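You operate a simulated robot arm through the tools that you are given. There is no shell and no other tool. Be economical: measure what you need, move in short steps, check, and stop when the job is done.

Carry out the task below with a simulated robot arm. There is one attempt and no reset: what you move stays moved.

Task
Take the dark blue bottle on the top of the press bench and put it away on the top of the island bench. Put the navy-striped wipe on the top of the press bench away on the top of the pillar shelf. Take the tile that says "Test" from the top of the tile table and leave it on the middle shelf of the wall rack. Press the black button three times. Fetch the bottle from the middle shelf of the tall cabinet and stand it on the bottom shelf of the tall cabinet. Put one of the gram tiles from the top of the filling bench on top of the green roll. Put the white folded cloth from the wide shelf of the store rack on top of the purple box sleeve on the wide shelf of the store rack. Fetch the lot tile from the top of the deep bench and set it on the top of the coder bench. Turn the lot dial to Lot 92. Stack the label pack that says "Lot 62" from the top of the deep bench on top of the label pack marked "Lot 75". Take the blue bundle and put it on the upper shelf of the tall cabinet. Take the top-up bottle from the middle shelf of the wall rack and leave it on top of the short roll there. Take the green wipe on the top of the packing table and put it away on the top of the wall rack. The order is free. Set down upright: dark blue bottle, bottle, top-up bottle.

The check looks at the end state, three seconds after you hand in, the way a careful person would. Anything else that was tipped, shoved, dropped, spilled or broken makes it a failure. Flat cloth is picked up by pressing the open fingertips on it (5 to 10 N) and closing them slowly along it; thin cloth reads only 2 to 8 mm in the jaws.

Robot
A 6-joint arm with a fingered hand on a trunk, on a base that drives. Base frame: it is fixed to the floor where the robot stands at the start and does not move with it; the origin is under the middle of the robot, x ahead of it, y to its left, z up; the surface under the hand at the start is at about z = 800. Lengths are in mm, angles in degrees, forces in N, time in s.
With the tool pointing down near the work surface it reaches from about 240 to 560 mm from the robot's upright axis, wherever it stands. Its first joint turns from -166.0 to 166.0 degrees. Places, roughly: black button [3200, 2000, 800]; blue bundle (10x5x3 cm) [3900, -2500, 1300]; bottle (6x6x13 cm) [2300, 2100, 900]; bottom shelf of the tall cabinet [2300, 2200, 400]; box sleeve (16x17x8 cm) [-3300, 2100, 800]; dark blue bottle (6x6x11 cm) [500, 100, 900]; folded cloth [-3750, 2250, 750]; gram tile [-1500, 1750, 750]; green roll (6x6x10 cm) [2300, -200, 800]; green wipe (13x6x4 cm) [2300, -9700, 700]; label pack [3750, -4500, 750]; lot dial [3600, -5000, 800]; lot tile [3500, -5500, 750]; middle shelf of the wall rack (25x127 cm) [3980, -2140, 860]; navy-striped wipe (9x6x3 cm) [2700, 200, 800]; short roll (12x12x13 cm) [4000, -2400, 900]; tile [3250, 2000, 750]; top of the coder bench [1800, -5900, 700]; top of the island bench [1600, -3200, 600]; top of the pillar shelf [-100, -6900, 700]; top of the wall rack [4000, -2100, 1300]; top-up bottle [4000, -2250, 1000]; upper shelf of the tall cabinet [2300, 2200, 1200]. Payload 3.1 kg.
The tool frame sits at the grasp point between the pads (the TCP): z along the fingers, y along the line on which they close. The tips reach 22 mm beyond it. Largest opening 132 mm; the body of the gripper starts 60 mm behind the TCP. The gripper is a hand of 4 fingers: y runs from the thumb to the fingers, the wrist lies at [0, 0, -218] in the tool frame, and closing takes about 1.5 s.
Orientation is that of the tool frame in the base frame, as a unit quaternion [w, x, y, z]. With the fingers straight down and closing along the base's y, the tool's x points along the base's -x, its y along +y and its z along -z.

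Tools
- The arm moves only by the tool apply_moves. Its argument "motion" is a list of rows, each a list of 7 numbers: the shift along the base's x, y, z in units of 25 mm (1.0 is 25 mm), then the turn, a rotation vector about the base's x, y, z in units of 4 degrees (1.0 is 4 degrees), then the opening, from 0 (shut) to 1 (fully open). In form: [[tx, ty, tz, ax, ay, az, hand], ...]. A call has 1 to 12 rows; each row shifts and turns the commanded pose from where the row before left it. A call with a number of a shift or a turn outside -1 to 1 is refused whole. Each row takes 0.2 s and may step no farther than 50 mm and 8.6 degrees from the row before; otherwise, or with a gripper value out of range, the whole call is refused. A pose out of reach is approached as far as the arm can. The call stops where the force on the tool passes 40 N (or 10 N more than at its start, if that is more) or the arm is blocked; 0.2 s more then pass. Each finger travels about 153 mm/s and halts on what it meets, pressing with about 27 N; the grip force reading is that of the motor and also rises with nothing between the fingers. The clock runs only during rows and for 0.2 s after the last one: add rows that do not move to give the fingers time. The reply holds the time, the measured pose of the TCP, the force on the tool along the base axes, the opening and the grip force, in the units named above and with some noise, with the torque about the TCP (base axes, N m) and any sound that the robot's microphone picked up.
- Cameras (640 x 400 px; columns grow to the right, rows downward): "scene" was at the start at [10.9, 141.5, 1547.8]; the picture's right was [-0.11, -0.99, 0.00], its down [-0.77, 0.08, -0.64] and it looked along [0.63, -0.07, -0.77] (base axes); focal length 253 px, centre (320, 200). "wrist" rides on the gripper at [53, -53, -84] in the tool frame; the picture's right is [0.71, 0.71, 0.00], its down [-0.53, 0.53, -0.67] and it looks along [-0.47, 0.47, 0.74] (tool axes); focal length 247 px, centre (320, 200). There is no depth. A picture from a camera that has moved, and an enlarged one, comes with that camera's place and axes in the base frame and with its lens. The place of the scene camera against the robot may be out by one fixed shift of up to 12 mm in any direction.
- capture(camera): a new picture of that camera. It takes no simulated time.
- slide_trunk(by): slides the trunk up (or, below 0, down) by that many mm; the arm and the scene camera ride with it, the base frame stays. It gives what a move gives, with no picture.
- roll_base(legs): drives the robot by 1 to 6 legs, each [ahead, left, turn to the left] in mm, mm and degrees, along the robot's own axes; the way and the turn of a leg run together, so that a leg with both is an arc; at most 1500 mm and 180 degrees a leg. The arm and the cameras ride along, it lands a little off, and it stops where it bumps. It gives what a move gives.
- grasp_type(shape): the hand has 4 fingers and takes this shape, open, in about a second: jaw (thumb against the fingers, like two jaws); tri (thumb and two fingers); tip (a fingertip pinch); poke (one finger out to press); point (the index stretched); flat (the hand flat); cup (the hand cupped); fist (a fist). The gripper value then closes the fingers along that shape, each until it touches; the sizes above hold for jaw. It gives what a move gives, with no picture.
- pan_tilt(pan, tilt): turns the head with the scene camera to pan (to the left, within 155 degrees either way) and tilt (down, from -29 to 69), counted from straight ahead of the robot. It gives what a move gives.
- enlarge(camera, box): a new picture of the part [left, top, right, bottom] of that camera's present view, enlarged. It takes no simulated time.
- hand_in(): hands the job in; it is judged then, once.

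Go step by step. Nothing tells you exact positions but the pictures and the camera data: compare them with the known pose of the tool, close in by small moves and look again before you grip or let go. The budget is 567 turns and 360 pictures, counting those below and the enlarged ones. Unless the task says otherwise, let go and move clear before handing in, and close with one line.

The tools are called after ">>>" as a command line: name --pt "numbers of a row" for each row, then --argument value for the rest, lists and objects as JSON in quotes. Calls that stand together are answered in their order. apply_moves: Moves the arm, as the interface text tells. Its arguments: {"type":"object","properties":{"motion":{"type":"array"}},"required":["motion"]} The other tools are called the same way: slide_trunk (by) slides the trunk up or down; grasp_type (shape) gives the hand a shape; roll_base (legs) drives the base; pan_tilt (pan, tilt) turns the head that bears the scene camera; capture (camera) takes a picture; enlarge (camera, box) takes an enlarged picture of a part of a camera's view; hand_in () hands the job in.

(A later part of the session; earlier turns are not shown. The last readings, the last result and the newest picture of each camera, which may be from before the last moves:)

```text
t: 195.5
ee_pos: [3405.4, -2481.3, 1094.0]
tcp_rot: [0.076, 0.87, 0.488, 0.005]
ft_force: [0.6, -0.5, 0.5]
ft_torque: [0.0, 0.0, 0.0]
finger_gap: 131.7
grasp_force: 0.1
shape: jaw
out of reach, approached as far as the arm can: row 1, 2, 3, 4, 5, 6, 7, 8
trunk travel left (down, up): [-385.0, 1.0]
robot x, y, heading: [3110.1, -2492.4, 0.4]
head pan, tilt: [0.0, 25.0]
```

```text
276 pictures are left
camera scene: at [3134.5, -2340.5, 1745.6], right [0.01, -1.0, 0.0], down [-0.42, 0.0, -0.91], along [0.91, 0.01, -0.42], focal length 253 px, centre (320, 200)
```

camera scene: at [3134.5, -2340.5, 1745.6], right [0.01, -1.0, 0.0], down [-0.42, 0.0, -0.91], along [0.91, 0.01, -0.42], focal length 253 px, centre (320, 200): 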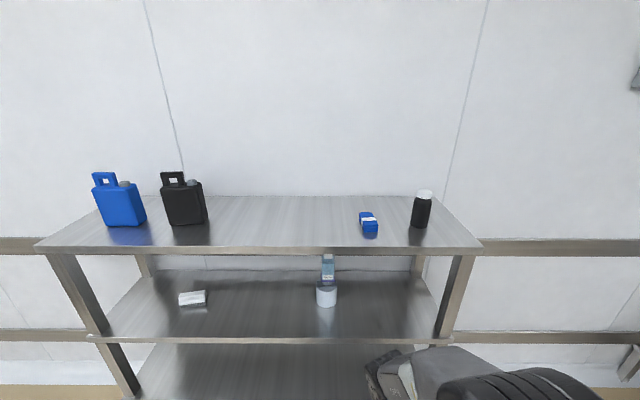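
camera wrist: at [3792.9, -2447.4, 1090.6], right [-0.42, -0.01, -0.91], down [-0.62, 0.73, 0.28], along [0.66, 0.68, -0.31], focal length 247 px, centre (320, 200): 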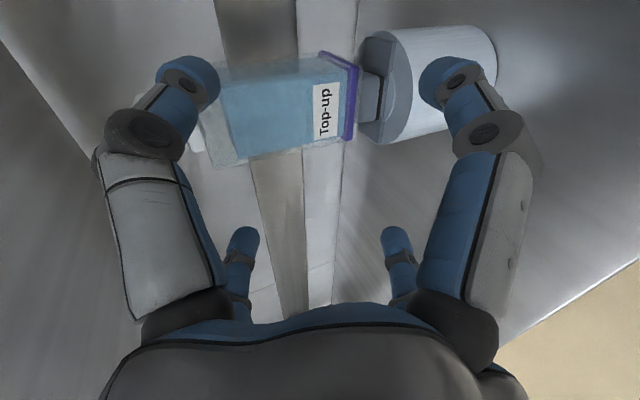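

>>> apply_moves --pt "0.67 -0.59 0.41 -1 0 0 1" --pt "0.67 -0.59 0.41 -1 0 0 1" --pt "0.67 -0.59 0.41 -1 0 0 1" --pt "0.67 -0.59 0.41 -1 0 0 1" --pt "0.67 -0.59 0.41 -1 0 0 1" --pt "0.67 -0.59 0.41 -1 0 0 1" --pt "0.67 -0.59 0.41 -1 0 0 1" --pt "0.67 -0.59 0.41 -1 0 0 1" --pt "0.67 -0.59 0.41 -1 0 0 1" --pt "0.67 -0.59 0.41 -1 0 0 1" --pt "0.67 -0.59 0.41 -1 0 0 1"

>>> apply_moves --pt "0 0.51 -0.2 0.9 0.1 0 1" --pt "0 0.51 -0.2 0.9 0.1 0 1" --pt "0 0.51 -0.2 0.9 0.1 0 1" --pt "0 0.51 -0.2 0.9 0.1 0 1" --pt "0 0.51 -0.2 0.9 0.1 0 1" --pt "0 0.51 -0.2 0.9 0.1 0 1" --pt "0 0.51 -0.2 0.9 0.1 0 1" --pt "0 0.51 -0.2 0.9 0.1 0 1" --pt "0 0.51 -0.2 0.9 0.1 0 1" --pt "0 0.51 -0.2 0.9 0.1 0 1" --pt "0 0.51 -0.2 0.9 0.1 0 1" --pt "0 0.51 -0.2 0.9 0.1 0 1"

>>> capture --camera "scene"

```text
t: 197.9
ee_pos: [3590.4, -2643.8, 1203.7]
tcp_rot: [0.395, 0.779, 0.453, -0.178]
ft_force: [0.2, -0.8, -0.2]
ft_torque: [0.01, -0.03, -0.03]
finger_gap: 132.0
grasp_force: 0.0
shape: jaw
trunk travel left (down, up): [-385.0, 1.0]
robot x, y, heading: [3111.5, -2486.9, 0.4]
head pan, tilt: [0.0, 25.0]
```

```text
t: 200.5
ee_pos: [3581.6, -2504.5, 1144.6]
tcp_rot: [0.114, 0.856, 0.502, -0.048]
ft_force: [0.1, 0.8, 0.4]
ft_torque: [-0.06, -0.01, 0.02]
finger_gap: 131.5
grasp_force: 0.0
shape: jaw
out of reach, approached as far as the arm can: row 11, 12
trunk travel left (down, up): [-385.0, 1.0]
robot x, y, heading: [3110.2, -2494.0, 0.3]
head pan, tilt: [0.0, 25.0]
```

```text
275 pictures are left
camera scene: at [3134.6, -2340.4, 1745.5], right [0.01, -1.0, 0.0], down [-0.42, 0.0, -0.91], along [0.91, 0.01, -0.42], focal length 253 px, centre (320, 200)
```

scene: 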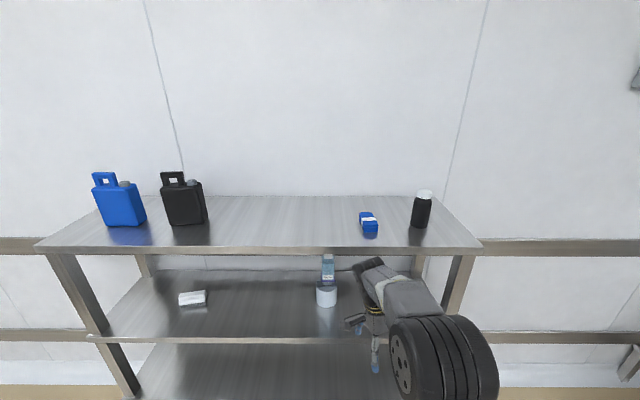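

The joint limits explain it: the wrist has passed through zero and must come back straight through in the arm's vertical plane. I'll return to the forward pose exactly in plane, then pitch straight down.

>>> apply_moves --pt "0 -0.51 0.2 -0.9 -0.1 0 1" --pt "0 -0.51 0.2 -0.9 -0.1 0 1" --pt "0 -0.51 0.2 -0.9 -0.1 0 1" --pt "0 -0.51 0.2 -0.9 -0.1 0 1" --pt "0 -0.51 0.2 -0.9 -0.1 0 1" --pt "0 -0.51 0.2 -0.9 -0.1 0 1" --pt "0 -0.51 0.2 -0.9 -0.1 0 1" --pt "0 -0.51 0.2 -0.9 -0.1 0 1" --pt "0 -0.51 0.2 -0.9 -0.1 0 1"

>>> apply_moves --pt "0.1 0.15 0.2 0 -0.682 0.732 1" --pt "0.1 0.15 0.2 0 -0.682 0.732 1" --pt "0.1 0.15 0.2 0 -0.682 0.732 1" --pt "0.1 0.15 0.2 0 -0.682 0.732 1" --pt "0.1 0.15 0.2 0 -0.682 0.732 1" --pt "0.1 0.15 0.2 0 -0.682 0.732 1" --pt "0.1 0.25 0.2 0 -0.682 0.732 1" --pt "0.1 0.25 0.2 0 -0.682 0.732 1" --pt "0.1 0.25 0.2 0 -0.682 0.732 1" --pt "0.1 0.25 0.2 0 -0.682 0.732 1"

>>> apply_moves --pt "0.2 0.3 0.2 0 -0.682 0.732 1" --pt "0.2 0.3 0.2 0 -0.682 0.732 1" --pt "0.2 0.3 0.2 0 -0.682 0.732 1" --pt "0.2 0.3 0.2 0 -0.682 0.732 1" --pt "0.2 0.3 0.2 0 -0.682 0.732 1" --pt "0.2 0.3 0.2 0 -0.682 0.732 1" --pt "0.2 0.3 0.2 0 -0.682 0.732 1" --pt "0.2 0.3 0.2 0 -0.682 0.732 1" --pt "0.2 0.3 0.2 0 -0.682 0.732 1" --pt "0.2 0.3 0.2 0 -0.682 0.732 1" --pt "0 0 0 0 0 0 1"

```text
t: 202.5
ee_pos: [3584.0, -2620.1, 1189.2]
tcp_rot: [0.364, 0.792, 0.464, -0.16]
ft_force: [-0.5, -0.9, 0.1]
ft_torque: [0.02, 0.0, 0.02]
finger_gap: 131.7
grasp_force: 0.0
shape: jaw
trunk travel left (down, up): [-385.0, 1.0]
robot x, y, heading: [3107.7, -2489.0, 0.5]
head pan, tilt: [0.0, 25.0]
```

```text
t: 204.7
ee_pos: [3606.5, -2572.6, 1241.7]
tcp_rot: [0.49, 0.665, 0.549, 0.127]
ft_force: [-0.3, -0.1, -0.3]
ft_torque: [0.02, -0.03, 0.0]
finger_gap: 131.9
grasp_force: 0.1
shape: jaw
trunk travel left (down, up): [-385.0, 1.0]
robot x, y, heading: [3106.4, -2491.8, 0.5]
head pan, tilt: [0.0, 25.0]
```

```text
t: 207.1
ee_pos: [3659.1, -2496.7, 1289.8]
tcp_rot: [0.557, 0.457, 0.569, 0.397]
ft_force: [-0.1, 0.3, 0.2]
ft_torque: [0.02, -0.01, 0.0]
finger_gap: 131.9
grasp_force: 0.0
shape: jaw
trunk travel left (down, up): [-385.0, 1.0]
robot x, y, heading: [3107.4, -2487.1, 0.3]
head pan, tilt: [0.0, 25.0]
```

>>> apply_moves --pt "0 0.15 0 0 0 0.45 1" --pt "0 0.15 0 0 0 0.45 1" --pt "-0.29 0 -0.05 0 1 0 1" --pt "-0.29 0 -0.05 0 1 0 1" --pt "-0.29 0 -0.05 0 1 0 1" --pt "-0.29 0 -0.05 0 1 0 1" --pt "-0.29 0 -0.05 0 1 0 1" --pt "-0.29 0 -0.05 0 1 0 1" --pt "-0.29 0 -0.05 0 1 0 1" --pt "-0.29 0 -0.05 0 1 0 1"

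>>> apply_moves --pt "-0.29 0 -0.05 0 1 0 1" --pt "-0.29 0 -0.05 0 1 0 1" --pt "-0.29 0 -0.05 0 1 0 1" --pt "-0.29 0 -0.05 0 1 0 1" --pt "-0.29 0 -0.05 0 1 0 1" --pt "-0.29 0 -0.05 0 1 0 1" --pt "-0.29 0 -0.05 0 1 0 1" --pt "-0.29 0 -0.05 0 1 0 1" --pt "-0.29 0 -0.05 0 1 0 1" --pt "-0.29 0 -0.05 0 1 0 1"

>>> capture --camera "scene"

```text
t: 209.3
ee_pos: [3603.0, -2488.5, 1280.4]
tcp_rot: [0.363, 0.537, 0.71, 0.276]
ft_force: [0.2, -1.0, -0.1]
ft_torque: [0.0, 0.01, 0.01]
finger_gap: 132.1
grasp_force: 0.0
shape: jaw
trunk travel left (down, up): [-385.0, 1.0]
robot x, y, heading: [3104.5, -2492.2, 0.3]
head pan, tilt: [0.0, 25.0]
```

```text
t: 211.5
ee_pos: [3530.0, -2488.5, 1269.2]
tcp_rot: [0.096, 0.599, 0.791, 0.076]
ft_force: [-0.3, -0.3, -0.6]
ft_torque: [-0.03, -0.02, -0.02]
finger_gap: 132.0
grasp_force: 0.1
shape: jaw
trunk travel left (down, up): [-385.0, 1.0]
robot x, y, heading: [3112.3, -2488.6, 0.4]
head pan, tilt: [0.0, 25.0]
```

```text
274 pictures are left
camera scene: at [3135.0, -2340.5, 1745.5], right [0.01, -1.0, 0.0], down [-0.42, 0.0, -0.91], along [0.91, 0.01, -0.42], focal length 253 px, centre (320, 200)
```

scene: 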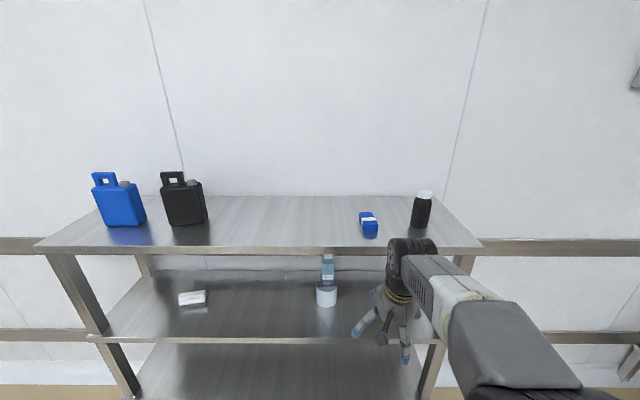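

In-plane pitching works cleanly — a useful rule for later. Now finish to vertical and rise above the rack top.

>>> apply_moves --pt "0 0 0 0 1 0 1" --pt "0 0 0 0 1 0 1" --pt "0 0 0 0 1 0 1" --pt "0 0 0.5 0 0.5 0 1" --pt "0 0 1 0 0 0 1" --pt "0 0 1 0 0 0 1" --pt "0 0 0.7 0 0 0 1" --pt "0 0 0 0 0 0 1"

>>> enlarge --camera "scene" --box '[300, 170, 460, 270]'

>>> capture --camera "wrist"

```text
t: 213.3
ee_pos: [3527.7, -2488.0, 1347.9]
tcp_rot: [0.0, 0.604, 0.797, 0.002]
ft_force: [-0.8, 0.1, 0.3]
ft_torque: [-0.01, 0.03, 0.02]
finger_gap: 132.0
grasp_force: 0.0
shape: jaw
trunk travel left (down, up): [-385.0, 1.0]
robot x, y, heading: [3108.7, -2487.2, 0.3]
head pan, tilt: [0.0, 25.0]
```

```text
4.00 times, centred on (380, 220) of scene
camera zoom: at [3134.5, -2340.4, 1745.5], right [0.01, -1.0, 0.0], down [-0.42, 0.0, -0.91], along [0.91, 0.01, -0.42], focal length 1013 px, centre (80, 120)
```

zoom: 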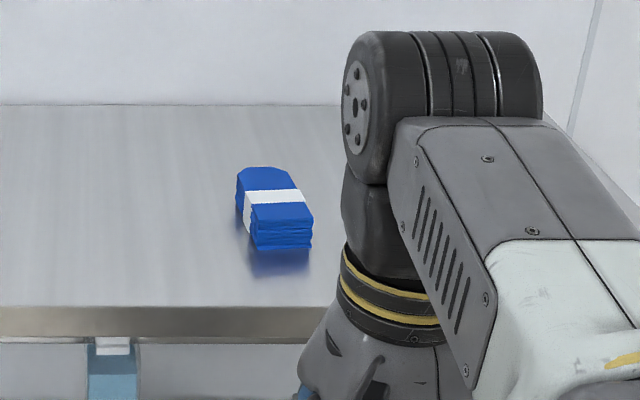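

```text
272 pictures are left
camera wrist: at [3463.2, -2452.2, 1430.3], right [0.49, 0.87, 0.0], down [0.65, -0.37, 0.67], along [0.59, -0.32, -0.74], focal length 247 px, centre (320, 200)
```

wrist: 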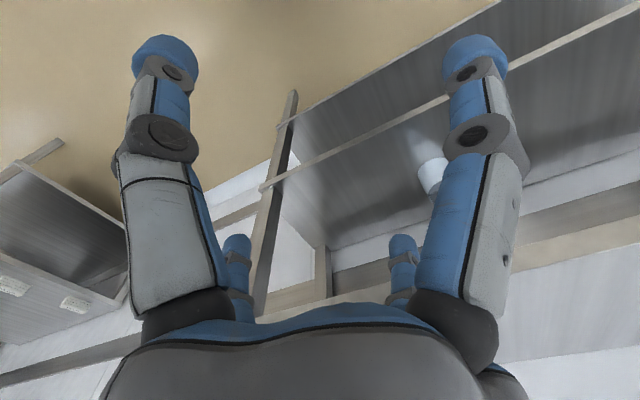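

The bundle lies nearly square at about (3943, −2510) on the rack top. I'll drive in with the hand above it and align the yaw.

>>> roll_base --legs '[[325, 0, -0.3]]'

>>> apply_moves --pt "0 -0.2 0 0 0 -0.8 1" --pt "0 -0.2 0 0 0 -0.8 1" --pt "0 -0.2 0 0 0 -0.8 1" --pt "0 -0.2 0 0 0 -0.8 1" --pt "0 0 0 0 0 0 1"

>>> capture --camera "wrist"

>>> capture --camera "scene"

```text
t: 215.4
ee_pos: [3859.8, -2494.8, 1347.2]
tcp_rot: [0.001, 0.609, 0.793, 0.002]
ft_force: [-0.2, 0.0, 0.1]
ft_torque: [0.03, 0.02, -0.02]
finger_gap: 131.9
grasp_force: 0.0
shape: jaw
trunk travel left (down, up): [-385.0, 1.0]
robot x, y, heading: [3438.5, -2493.8, -0.7]
head pan, tilt: [0.0, 25.0]
```

```text
t: 216.7
ee_pos: [3860.0, -2513.1, 1347.3]
tcp_rot: [0.001, 0.693, 0.721, 0.003]
ft_force: [-0.6, 0.3, -0.1]
ft_torque: [-0.05, 0.01, -0.01]
finger_gap: 131.8
grasp_force: 0.1
shape: jaw
trunk travel left (down, up): [-385.0, 1.0]
robot x, y, heading: [3440.3, -2487.1, -0.4]
head pan, tilt: [0.0, 25.0]
```

```text
271 pictures are left
camera wrist: at [3805.1, -2462.9, 1430.0], right [0.68, 0.73, 0.0], down [0.54, -0.51, 0.67], along [0.49, -0.45, -0.74], focal length 247 px, centre (320, 200)
```

wrist: 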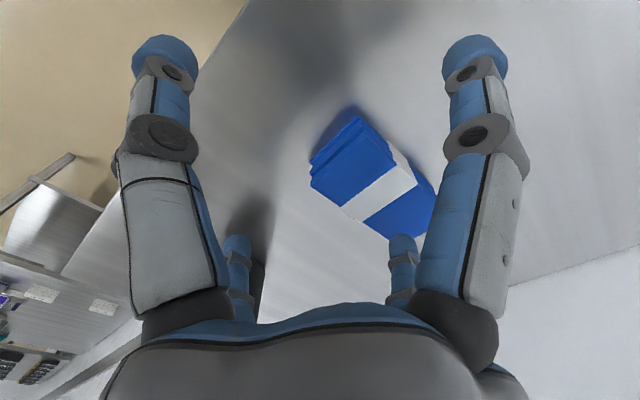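

```text
270 pictures are left
camera scene: at [3467.9, -2341.0, 1745.5], right [-0.01, -1.0, 0.0], down [-0.42, 0.0, -0.91], along [0.91, -0.01, -0.42], focal length 253 px, centre (320, 200)
```

scene: 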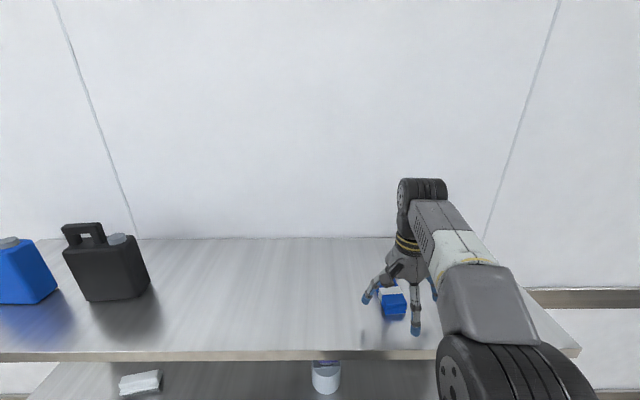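

The rack top is really at z≈1300, so my fingertips are only just above the bundle's top. I'll rise first, then centre over it at about (3890, −2505).

>>> apply_moves --pt "0 0 0.6 0 0 0 1" --pt "0 0 0.6 0 0 0 1" --pt "0.6 0.15 0 0 0 0 1" --pt "0.6 0.15 0 0 0 0 1" --pt "0 0 0 0 0 0 1"

>>> capture --camera "wrist"

>>> enlarge --camera "scene" --box '[330, 220, 490, 345]'

```text
t: 217.8
ee_pos: [3888.7, -2507.6, 1377.3]
tcp_rot: [0.001, 0.694, 0.72, 0.003]
ft_force: [0.1, -0.2, -0.2]
ft_torque: [-0.03, 0.0, 0.0]
finger_gap: 131.7
grasp_force: 0.1
shape: jaw
trunk travel left (down, up): [-385.0, 1.0]
robot x, y, heading: [3438.3, -2488.9, -0.1]
head pan, tilt: [0.0, 25.0]
```

```text
269 pictures are left
camera wrist: at [3833.7, -2457.0, 1460.5], right [0.68, 0.73, 0.01], down [0.54, -0.51, 0.67], along [0.49, -0.45, -0.74], focal length 247 px, centre (320, 200)
```

wrist: 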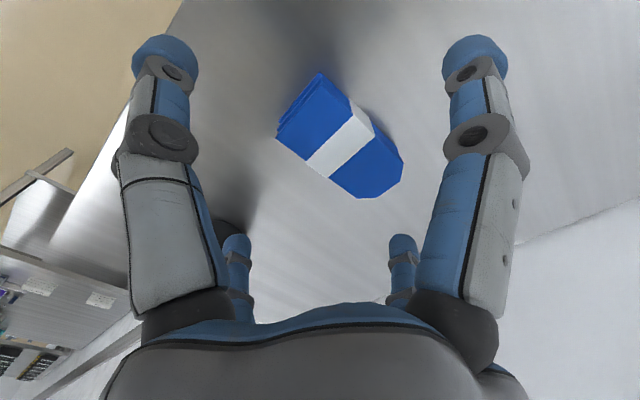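

```text
3.20 times, centred on (410, 282) of scene
camera zoom: at [3466.9, -2341.1, 1745.6], right [-0.01, -1.0, 0.0], down [-0.42, 0.0, -0.91], along [0.91, -0.01, -0.42], focal length 811 px, centre (32, -64)
```

zoom: 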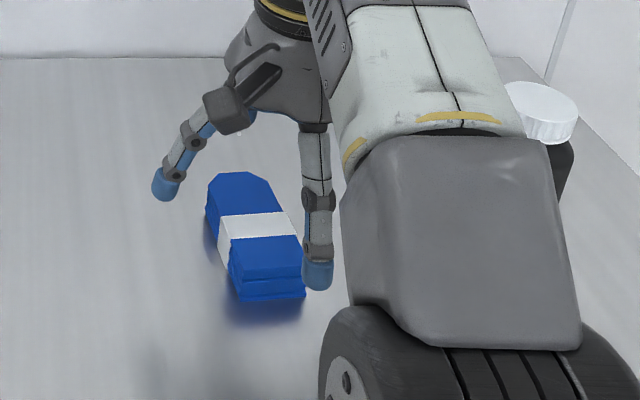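

Bundle centre is about (3899, −2500). Shift and descend in steps, checking height.

>>> apply_moves --pt "0.45 0.3 0 0 0 0 1" --pt "0 0 -0.6 0 0 0 1" --pt "0 0 -0.6 0 0 0 1" --pt "0 0 -0.4 0 0 0 1" --pt "0 0 0 0 0 0 1"

>>> capture --camera "wrist"

>>> enlarge --camera "scene" --box '[330, 220, 490, 345]'

```text
t: 219.1
ee_pos: [3896.6, -2498.1, 1333.7]
tcp_rot: [0.001, 0.694, 0.72, 0.002]
ft_force: [0.1, -0.1, 0.3]
ft_torque: [0.0, 0.0, 0.0]
finger_gap: 131.8
grasp_force: 0.1
shape: jaw
out of reach, approached as far as the arm can: row 1
trunk travel left (down, up): [-385.0, 1.0]
robot x, y, heading: [3436.5, -2487.9, -0.2]
head pan, tilt: [0.0, 25.0]
```

```text
267 pictures are left
camera wrist: at [3842.0, -2448.2, 1417.1], right [0.68, 0.73, 0.01], down [0.54, -0.51, 0.67], along [0.49, -0.45, -0.74], focal length 247 px, centre (320, 200)
```

wrist: 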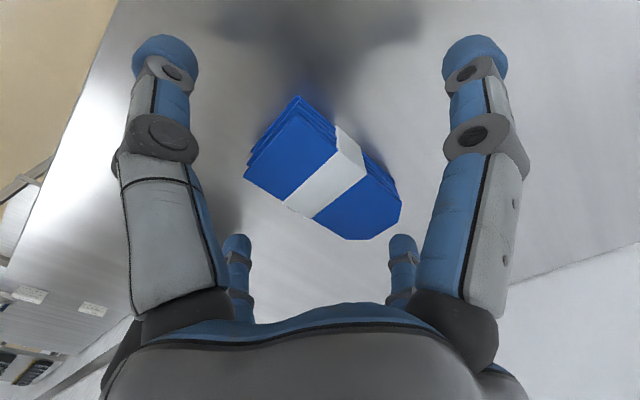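

```text
3.20 times, centred on (410, 282) of scene
camera zoom: at [3467.6, -2341.1, 1745.6], right [-0.01, -1.0, 0.0], down [-0.42, 0.0, -0.91], along [0.91, -0.01, -0.42], focal length 811 px, centre (32, -64)
```

zoom: 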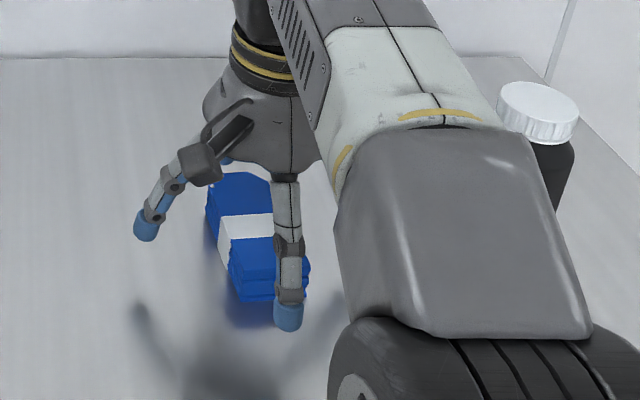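

Triangulation puts the bundle top at z≈1306 (shelf ≈1276) and its centre at (3908, −2506). Adjust and go down.

>>> apply_moves --pt "0.4 -0.3 0 0 0 0 1" --pt "0 0 -0.4 0 0 0 1" --pt "0 0 -0.4 0 0 0 1" --pt "0 0 -0.3 0 0 0 1" --pt "0 0 0 0 0 0 1"

>>> capture --camera "wrist"

>>> enlarge --camera "scene" --box '[330, 220, 490, 345]'

```text
t: 220.2
ee_pos: [3906.8, -2505.5, 1305.9]
tcp_rot: [0.001, 0.693, 0.721, 0.003]
ft_force: [-0.4, 0.2, 0.4]
ft_torque: [0.0, 0.0, 0.02]
finger_gap: 131.7
grasp_force: 0.1
shape: jaw
trunk travel left (down, up): [-385.0, 1.0]
robot x, y, heading: [3437.9, -2490.6, -0.4]
head pan, tilt: [0.0, 25.0]
```

```text
265 pictures are left
camera wrist: at [3852.5, -2454.8, 1388.6], right [0.68, 0.73, 0.01], down [0.54, -0.51, 0.67], along [0.49, -0.45, -0.74], focal length 247 px, centre (320, 200)
```

wrist: 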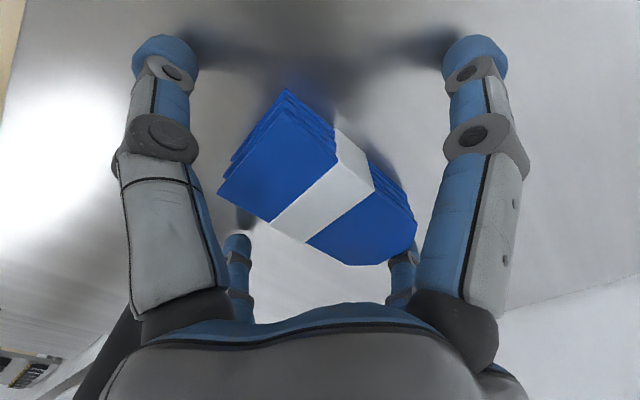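

```text
3.20 times, centred on (410, 282) of scene
camera zoom: at [3467.6, -2340.9, 1745.6], right [-0.01, -1.0, 0.0], down [-0.42, 0.0, -0.91], along [0.91, -0.01, -0.42], focal length 811 px, centre (32, -64)
```

zoom: 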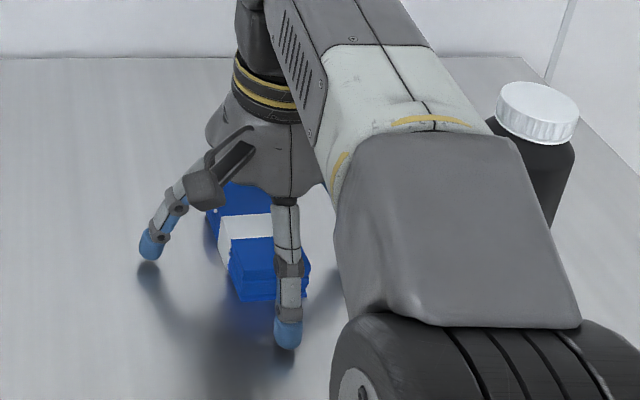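

Fingers surround the bundle and the tips are almost on the shelf. Closing.

>>> apply_moves --pt "0 0 -0.1 0 0 0 0.8" --pt "0 0 0 0 0 0 0.6" --pt "0 0 0 0 0 0 0.4" --pt "0 0 0 0 0 0 0.25" --pt "0 0 0 0 0 0 0.25" --pt "0 0 0 0 0 0 0.25" --pt "0 0 0 0 0 0 0.25"

>>> capture --camera "wrist"

```text
t: 221.8
ee_pos: [3907.9, -2505.8, 1303.5]
tcp_rot: [0.001, 0.693, 0.721, 0.002]
ft_force: [-0.2, 0.2, -0.7]
ft_torque: [0.0, 0.01, 0.0]
finger_gap: 73.1
grasp_force: 27.2
shape: jaw
trunk travel left (down, up): [-385.0, 1.0]
robot x, y, heading: [3440.5, -2489.1, -0.6]
head pan, tilt: [0.0, 25.0]
```

```text
263 pictures are left
camera wrist: at [3852.7, -2455.1, 1386.2], right [0.68, 0.73, 0.0], down [0.54, -0.51, 0.67], along [0.49, -0.45, -0.74], focal length 247 px, centre (320, 200)
```

wrist: 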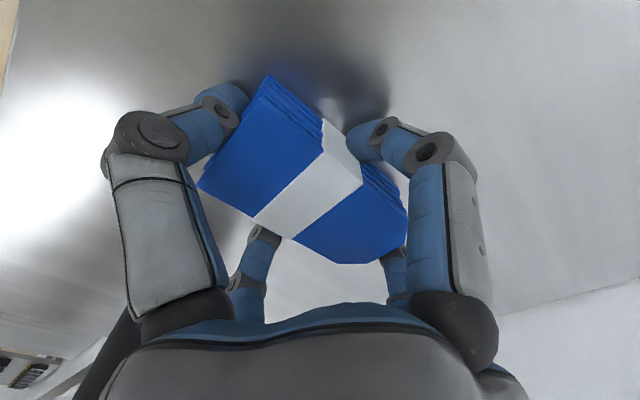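

Gripped. Lifting a bit, then driving back off the rack.

>>> apply_moves --pt "0 0 0.5 0 0 0 0.25" --pt "0 0 0.5 0 0 0 0.25" --pt "0 0 0.6 0 0 0 0.25" --pt "0 0 0 0 0 0 0.25"

>>> capture --camera "wrist"

```text
t: 222.8
ee_pos: [3906.9, -2505.0, 1342.3]
tcp_rot: [0.001, 0.693, 0.721, 0.002]
ft_force: [-0.3, 0.6, -1.3]
ft_torque: [-0.03, 0.02, 0.05]
finger_gap: 73.0
grasp_force: 27.3
shape: jaw
trunk travel left (down, up): [-385.0, 1.0]
robot x, y, heading: [3440.0, -2489.0, -0.6]
head pan, tilt: [0.0, 25.0]
```

```text
262 pictures are left
camera wrist: at [3853.0, -2455.2, 1424.8], right [0.68, 0.73, 0.0], down [0.54, -0.51, 0.67], along [0.49, -0.45, -0.74], focal length 247 px, centre (320, 200)
```

wrist: 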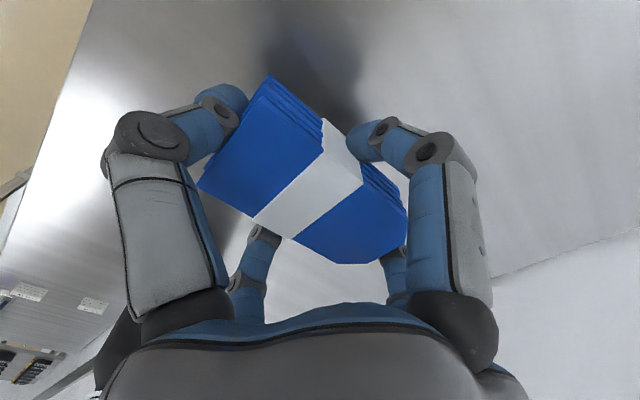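

Held firmly. I'll back off, turn left and drive round the far end of the press bench toward the tall cabinet.

>>> roll_base --legs '[[-540, 0, 0], [0, 0, 90], [0, -500, 0], [1130, 0, 0], [1130, 0, 0], [1000, 0, 0]]'

>>> pan_tilt --pan 15 --tilt 25

>>> capture --camera "scene"

```text
t: 247.5
ee_pos: [3587.5, 1137.7, 1341.0]
tcp_rot: [0.0, 0.011, 1.0, 0.003]
ft_force: [0.1, 0.3, -1.0]
ft_torque: [-0.01, -0.02, -0.02]
finger_gap: 72.4
grasp_force: 27.5
shape: jaw
trunk travel left (down, up): [-385.0, 1.0]
robot x, y, heading: [3539.2, 672.5, 86.2]
head pan, tilt: [0.0, 25.0]
```

```text
t: 248.2
ee_pos: [3586.0, 1137.8, 1342.1]
tcp_rot: [-0.001, 0.011, 1.0, 0.003]
ft_force: [0.5, -0.1, -1.0]
ft_torque: [0.01, 0.0, 0.01]
finger_gap: 72.5
grasp_force: 26.4
shape: jaw
trunk travel left (down, up): [-385.0, 1.0]
robot x, y, heading: [3542.8, 674.3, 86.1]
head pan, tilt: [15.0, 25.0]
```

```text
261 pictures are left
camera scene: at [3368.6, 715.0, 1745.6], right [0.98, 0.19, 0.0], down [0.08, -0.41, -0.91], along [-0.17, 0.89, -0.42], focal length 253 px, centre (320, 200)
```

scene: 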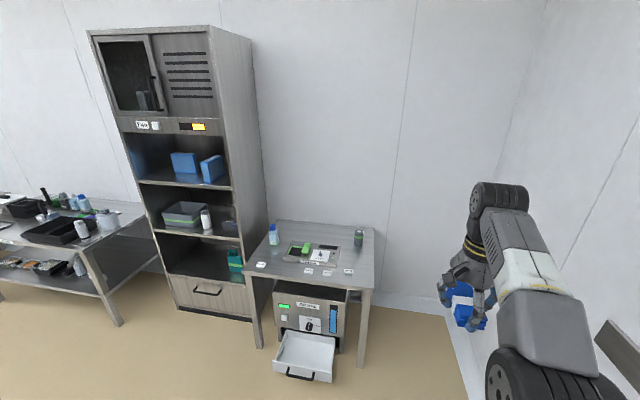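

I see the tall cabinet with three open shelves and the tile table with the button panel. Zooming in.

>>> enlarge --camera "scene" --box '[80, 110, 280, 330]'

>>> enlarge --camera "scene" --box '[230, 210, 390, 310]'

```text
1.82 times, centred on (180, 220) of scene
camera zoom: at [3368.6, 715.0, 1745.6], right [0.98, 0.19, 0.0], down [0.08, -0.41, -0.91], along [-0.17, 0.89, -0.42], focal length 461 px, centre (574, 164)
```

zoom: 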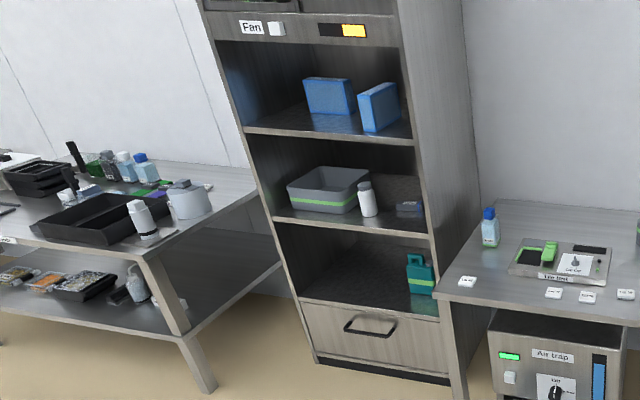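

```text
4.00 times, centred on (310, 260) of scene
camera zoom: at [3368.6, 715.0, 1745.6], right [0.98, 0.19, 0.0], down [0.08, -0.41, -0.91], along [-0.17, 0.89, -0.42], focal length 1013 px, centre (360, -40)
```

zoom: 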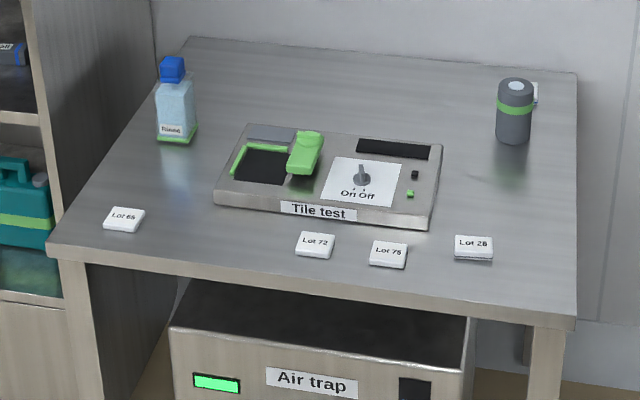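

Free space on the upper shelf is at about x 2030–2400, y 1950–2130. I'll drive in front of it with heading 90°.

>>> roll_base --legs '[[0, 0, 3.9], [200, 0, 0], [0, 1310, 0], [300, 0, 0]]'

>>> pan_tilt --pan 0 --tilt 25

>>> capture --camera "scene"

```text
t: 257.9
ee_pos: [2270.0, 1628.4, 1341.8]
tcp_rot: [-0.002, -0.024, 1.0, 0.002]
ft_force: [-0.4, 0.1, -1.1]
ft_torque: [-0.03, -0.02, 0.0]
finger_gap: 72.6
grasp_force: 26.4
shape: jaw
trunk travel left (down, up): [-385.0, 1.0]
robot x, y, heading: [2258.4, 1158.8, 90.3]
head pan, tilt: [15.0, 25.0]
```

```text
t: 258.7
ee_pos: [2270.4, 1628.2, 1340.9]
tcp_rot: [-0.001, -0.025, 1.0, 0.002]
ft_force: [-0.2, 0.1, -0.8]
ft_torque: [0.0, -0.02, 0.01]
finger_gap: 72.3
grasp_force: 26.6
shape: jaw
trunk travel left (down, up): [-385.0, 1.0]
robot x, y, heading: [2261.5, 1162.7, 90.2]
head pan, tilt: [0.0, 25.0]
```

```text
258 pictures are left
camera scene: at [2106.1, 1195.0, 1745.5], right [1.0, 0.0, 0.0], down [0.0, -0.42, -0.91], along [0.0, 0.91, -0.42], focal length 253 px, centre (320, 200)
```

scene: 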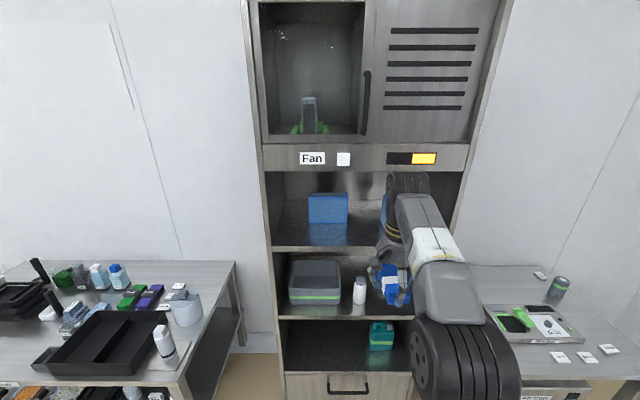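

Bundle needs its long side across. I'll turn the hand by 90° and tilt it 25° forward here, before driving in.

>>> apply_moves --pt "0 0 0 0 0 1 0.25" --pt "0 0 0 0 0 1 0.25" --pt "0 0 0 0 0 1 0.25" --pt "0 0 0 0 0 1 0.25" --pt "0 0 0 0 0 1 0.25" --pt "0 0 0 0 0 1 0.25" --pt "0 0 0 0 0 1 0.25" --pt "0 0 0 0 0 1 0.25" --pt "0 0 0 0 0 1 0.25" --pt "0 0 0 0 0 1 0.25" --pt "0 0 0 0 0 1 0.25" --pt "0 0 0 0 0 1 0.25"

>>> apply_moves --pt "0 0 0 0 0 1 0.25" --pt "0 0 0 0 0 1 0.25" --pt "0 0 0 0 0 1 0.25" --pt "0 0 0 0 0 1 0.25" --pt "0 0 0 0 0 1 0.25" --pt "0 0 0 0 0 1 0.25" --pt "0 0 0 0 0 1 0.25" --pt "0 0 0 0 0 1 0.25" --pt "0 0 0 0 0 1 0.25" --pt "0 0 0 0 0 0.8 0.25"

>>> apply_moves --pt "-0.1 0 -0.4 1 0 0 0.25" --pt "-0.1 0 -0.4 1 0 0 0.25" --pt "-0.1 0 -0.4 1 0 0 0.25" --pt "-0.1 0 -0.4 1 0 0 0.25" --pt "0 0 -0.4 1 0 0 0.25" --pt "0 0 -0.4 1 0 0 0.25" --pt "0 0 0 0.25 0 0 0.25" --pt "0 0 0 0 0 0 0.25"

>>> capture --camera "wrist"

>>> capture --camera "scene"

```text
t: 261.3
ee_pos: [2270.2, 1629.1, 1340.2]
tcp_rot: [-0.002, -0.43, 0.903, 0.002]
ft_force: [-0.2, -0.2, -0.7]
ft_torque: [-0.02, 0.02, -0.01]
finger_gap: 72.5
grasp_force: 27.6
shape: jaw
trunk travel left (down, up): [-385.0, 1.0]
robot x, y, heading: [2260.1, 1166.2, 90.2]
head pan, tilt: [0.0, 25.0]
```

```text
t: 263.5
ee_pos: [2270.4, 1628.4, 1341.5]
tcp_rot: [0.003, 0.708, -0.707, -0.001]
ft_force: [0.4, 0.3, -0.4]
ft_torque: [-0.03, 0.01, 0.04]
finger_gap: 72.6
grasp_force: 26.5
shape: jaw
trunk travel left (down, up): [-385.0, 1.0]
robot x, y, heading: [2258.3, 1159.3, 90.2]
head pan, tilt: [0.0, 25.0]
```

```text
t: 265.3
ee_pos: [2259.6, 1628.3, 1282.1]
tcp_rot: [-0.151, 0.691, -0.69, -0.154]
ft_force: [-0.4, 0.5, -0.6]
ft_torque: [0.01, -0.05, -0.02]
finger_gap: 72.5
grasp_force: 27.4
shape: jaw
trunk travel left (down, up): [-385.0, 1.0]
robot x, y, heading: [2259.2, 1160.9, 90.1]
head pan, tilt: [0.0, 25.0]
```

```text
257 pictures are left
camera wrist: at [2315.1, 1544.6, 1334.3], right [-0.71, -0.64, -0.29], down [-0.52, 0.19, 0.83], along [-0.48, 0.74, -0.47], focal length 247 px, centre (320, 200)
```

wrist: 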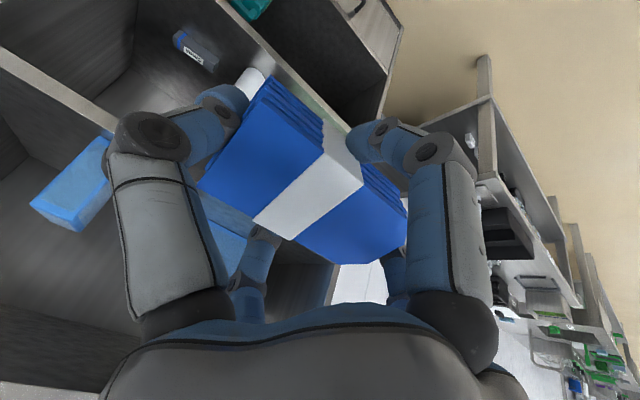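

```text
256 pictures are left
camera scene: at [2106.2, 1195.1, 1745.6], right [1.0, 0.0, 0.0], down [0.0, -0.42, -0.91], along [0.0, 0.91, -0.42], focal length 253 px, centre (320, 200)
```

scene: 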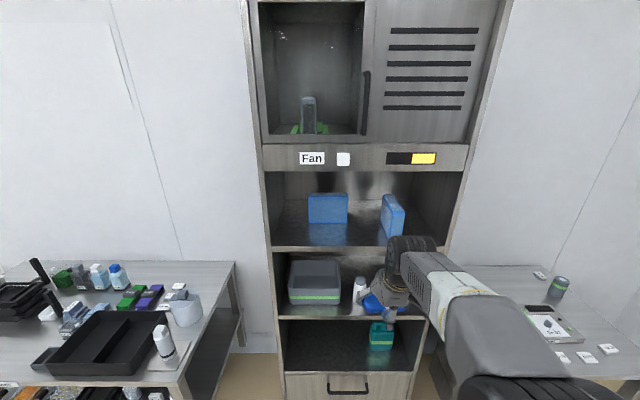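

Free spot centre chosen at (2170, 1990). I'll increase tilt to 38° for entering, drive left/ahead, and check.

>>> apply_moves --pt "0 0 0 1 0 0 0.25" --pt "0 0 0 1 0 0 0.25" --pt "0 0 0 1 0 0 0.25" --pt "0 0 0 0.25 0 0 0.25"

>>> roll_base --legs '[[0, 89, 0], [240, 0, 0]]'

>>> capture --camera "wrist"

>>> capture --camera "scene"

```text
t: 266.3
ee_pos: [2259.1, 1629.2, 1281.8]
tcp_rot: [-0.229, 0.669, -0.668, -0.231]
ft_force: [-0.1, -0.2, -1.6]
ft_torque: [-0.01, 0.0, 0.0]
finger_gap: 72.4
grasp_force: 27.1
shape: jaw
trunk travel left (down, up): [-385.0, 1.0]
robot x, y, heading: [2261.4, 1162.7, 90.3]
head pan, tilt: [0.0, 25.0]
```

```text
t: 268.8
ee_pos: [2172.2, 1863.6, 1281.8]
tcp_rot: [0.228, -0.668, 0.669, 0.232]
ft_force: [-0.4, -0.4, -0.7]
ft_torque: [-0.03, 0.03, 0.01]
finger_gap: 72.4
grasp_force: 27.2
shape: jaw
trunk travel left (down, up): [-385.0, 1.0]
robot x, y, heading: [2169.9, 1395.6, 90.2]
head pan, tilt: [0.0, 25.0]
```

```text
255 pictures are left
camera wrist: at [2227.0, 1769.6, 1314.2], right [-0.71, -0.56, -0.43], down [-0.52, 0.0, 0.85], along [-0.47, 0.83, -0.29], focal length 247 px, centre (320, 200)
```

wrist: 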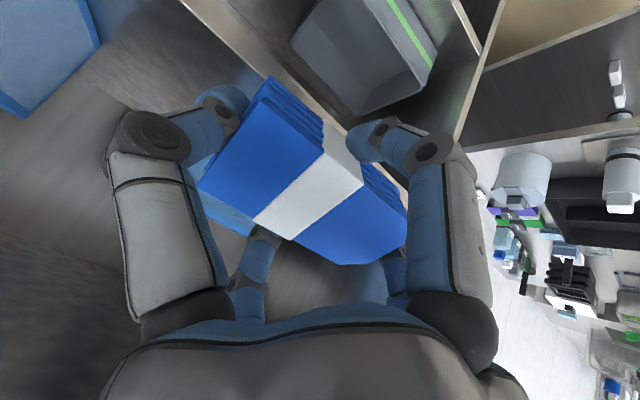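

```text
254 pictures are left
camera scene: at [2017.6, 1429.9, 1745.6], right [1.0, 0.0, 0.0], down [0.0, -0.42, -0.91], along [0.0, 0.91, -0.42], focal length 253 px, centre (320, 200)
```

scene: 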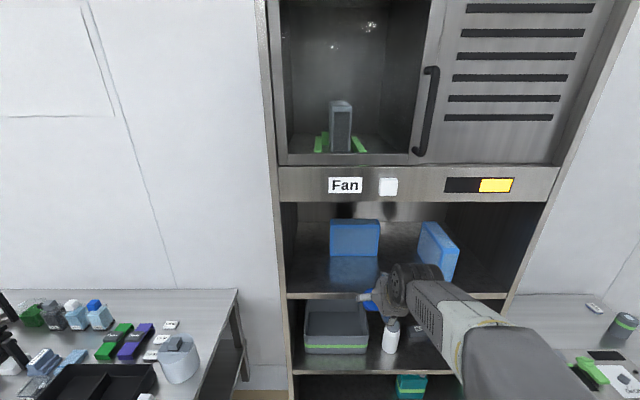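

>>> roll_base --legs '[[95, 0, 0]]'

>>> capture --camera "wrist"

>>> enlarge --camera "scene" --box '[270, 190, 510, 340]'

```text
t: 269.9
ee_pos: [2170.7, 1958.5, 1281.5]
tcp_rot: [0.229, -0.668, 0.67, 0.231]
ft_force: [-0.1, 0.3, -1.2]
ft_torque: [0.02, 0.02, -0.02]
finger_gap: 72.4
grasp_force: 27.3
shape: jaw
trunk travel left (down, up): [-385.0, 1.0]
robot x, y, heading: [2167.8, 1487.0, 89.8]
head pan, tilt: [0.0, 25.0]
```

```text
253 pictures are left
camera wrist: at [2226.8, 1864.6, 1314.1], right [-0.71, -0.56, -0.43], down [-0.52, 0.01, 0.85], along [-0.47, 0.83, -0.3], focal length 247 px, centre (320, 200)
```

wrist: 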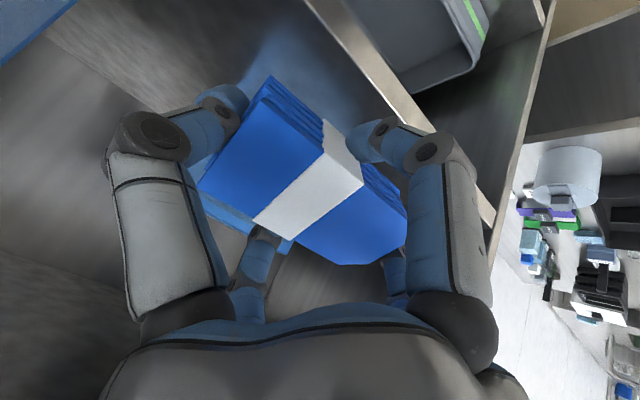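

```text
2.67 times, centred on (390, 265) of scene
camera zoom: at [2017.4, 1525.2, 1745.5], right [1.0, 0.0, 0.0], down [0.0, -0.42, -0.91], along [0.0, 0.91, -0.42], focal length 676 px, centre (133, 27)
```

zoom: 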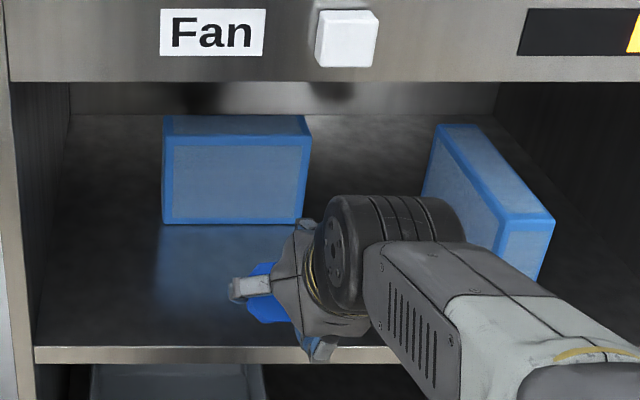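

>>> apply_moves --pt "0 0.7 0 0 0 0 0.25" --pt "0 0.6 -0.2 0 0 0 0.25" --pt "0 0 -0.2 0 0 0 0.25" --pt "0 0 0 0 0 0 0.25"

>>> enlarge --camera "scene" --box '[290, 230, 450, 330]'

```text
t: 270.9
ee_pos: [2171.7, 1990.9, 1270.4]
tcp_rot: [0.229, -0.668, 0.669, 0.232]
ft_force: [0.3, -0.1, -0.6]
ft_torque: [-0.02, -0.04, 0.01]
finger_gap: 72.8
grasp_force: 27.3
shape: jaw
trunk travel left (down, up): [-385.0, 1.0]
robot x, y, heading: [2170.2, 1491.4, 89.8]
head pan, tilt: [0.0, 25.0]
```

```text
4.00 times, centred on (370, 280) of scene
camera zoom: at [2017.4, 1524.3, 1745.5], right [1.0, 0.0, 0.0], down [0.0, -0.42, -0.91], along [0.0, 0.91, -0.42], focal length 1013 px, centre (120, -120)
```

zoom: 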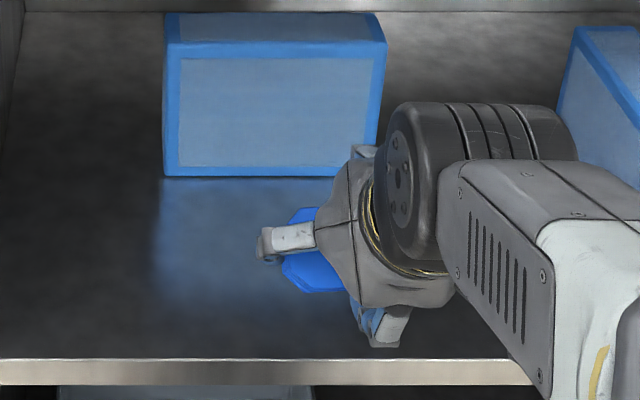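

>>> apply_moves --pt "0 0 -0.2 0 0 0 0.25" --pt "0 0 -0.15 0 0 0 0.25" --pt "0 0 0 0 0 0 0.25"

>>> apply_moves --pt "0 0 -0.12 0 0 0 0.25" --pt "0 0 -0.12 0 0 0 0.25" --pt "0 0 0 0 0 0 0.25"

```text
t: 271.7
ee_pos: [2172.6, 1989.4, 1261.9]
tcp_rot: [0.229, -0.668, 0.669, 0.232]
ft_force: [-0.1, 0.0, -0.8]
ft_torque: [-0.04, 0.02, 0.0]
finger_gap: 72.6
grasp_force: 26.8
shape: jaw
trunk travel left (down, up): [-385.0, 1.0]
robot x, y, heading: [2169.5, 1487.5, 90.0]
head pan, tilt: [0.0, 25.0]
```

```text
t: 272.5
ee_pos: [2172.7, 1990.9, 1257.1]
tcp_rot: [0.229, -0.668, 0.669, 0.231]
ft_force: [-0.5, -0.1, -0.5]
ft_torque: [-0.03, -0.02, -0.01]
finger_gap: 72.3
grasp_force: 27.3
shape: jaw
trunk travel left (down, up): [-385.0, 1.0]
robot x, y, heading: [2168.5, 1492.1, 90.2]
head pan, tilt: [0.0, 25.0]
```

>>> apply_moves --pt "0 0 -0.15 0 0 0 0.25" --pt "0 0 -0.1 0 0 0 0.25" --pt "0 0 0 0 0 0 0.25"

>>> apply_moves --pt "0 0 -0.12 0 0 0 0.25" --pt "0 0 -0.1 0 0 0 0.25" --pt "0 0 0 0 0 0 0.25"

>>> enlarge --camera "scene" --box '[290, 230, 450, 330]'

```text
t: 273.3
ee_pos: [2171.8, 1991.2, 1250.6]
tcp_rot: [0.228, -0.668, 0.669, 0.232]
ft_force: [0.9, -0.5, -0.8]
ft_torque: [0.02, 0.01, -0.02]
finger_gap: 72.7
grasp_force: 26.6
shape: jaw
trunk travel left (down, up): [-385.0, 1.0]
robot x, y, heading: [2167.8, 1488.1, 89.9]
head pan, tilt: [0.0, 25.0]
```

```text
t: 274.1
ee_pos: [2171.5, 1990.3, 1244.7]
tcp_rot: [-0.229, 0.669, -0.669, -0.231]
ft_force: [0.1, 0.4, -1.1]
ft_torque: [-0.03, -0.02, 0.03]
finger_gap: 72.4
grasp_force: 27.4
shape: jaw
trunk travel left (down, up): [-385.0, 1.0]
robot x, y, heading: [2168.1, 1488.9, 89.9]
head pan, tilt: [0.0, 25.0]
```

```text
4.00 times, centred on (370, 280) of scene
camera zoom: at [2017.4, 1524.0, 1745.6], right [1.0, 0.0, 0.0], down [0.0, -0.42, -0.91], along [0.0, 0.91, -0.42], focal length 1013 px, centre (120, -120)
```

zoom: 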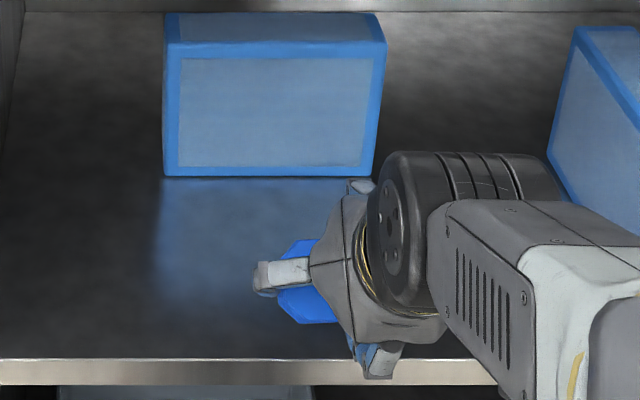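

>>> capture --camera "wrist"

>>> pan_tilt --pan -12 --tilt 40

>>> capture --camera "scene"

```text
249 pictures are left
camera wrist: at [2226.9, 1896.5, 1277.6], right [-0.71, -0.56, -0.43], down [-0.52, 0.0, 0.85], along [-0.47, 0.83, -0.29], focal length 247 px, centre (320, 200)
```

wrist: 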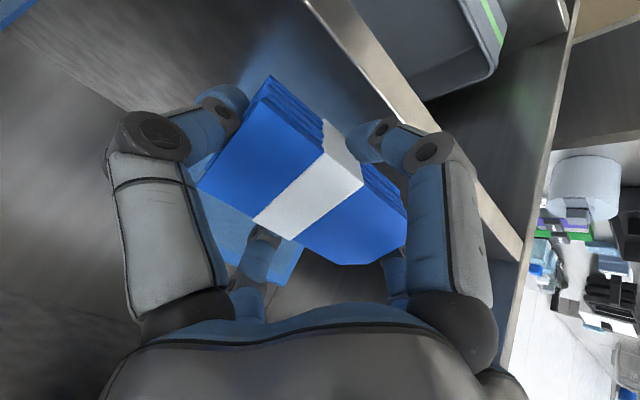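

```text
t: 274.8
ee_pos: [2171.5, 1990.2, 1245.1]
tcp_rot: [0.229, -0.668, 0.669, 0.231]
ft_force: [0.6, 0.1, -0.4]
ft_torque: [-0.03, 0.02, 0.03]
finger_gap: 72.4
grasp_force: 26.9
shape: jaw
trunk travel left (down, up): [-385.0, 1.0]
robot x, y, heading: [2172.7, 1488.2, 90.0]
head pan, tilt: [-12.0, 40.0]
```

```text
248 pictures are left
camera scene: at [2035.0, 1515.1, 1722.3], right [0.98, -0.21, 0.0], down [-0.13, -0.63, -0.77], along [0.16, 0.75, -0.64], focal length 253 px, centre (320, 200)
```

scene: 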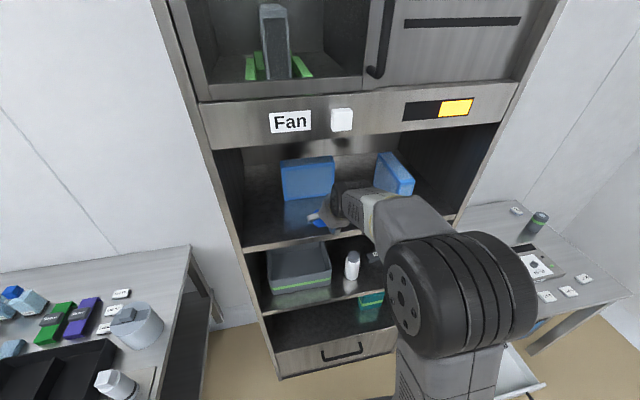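

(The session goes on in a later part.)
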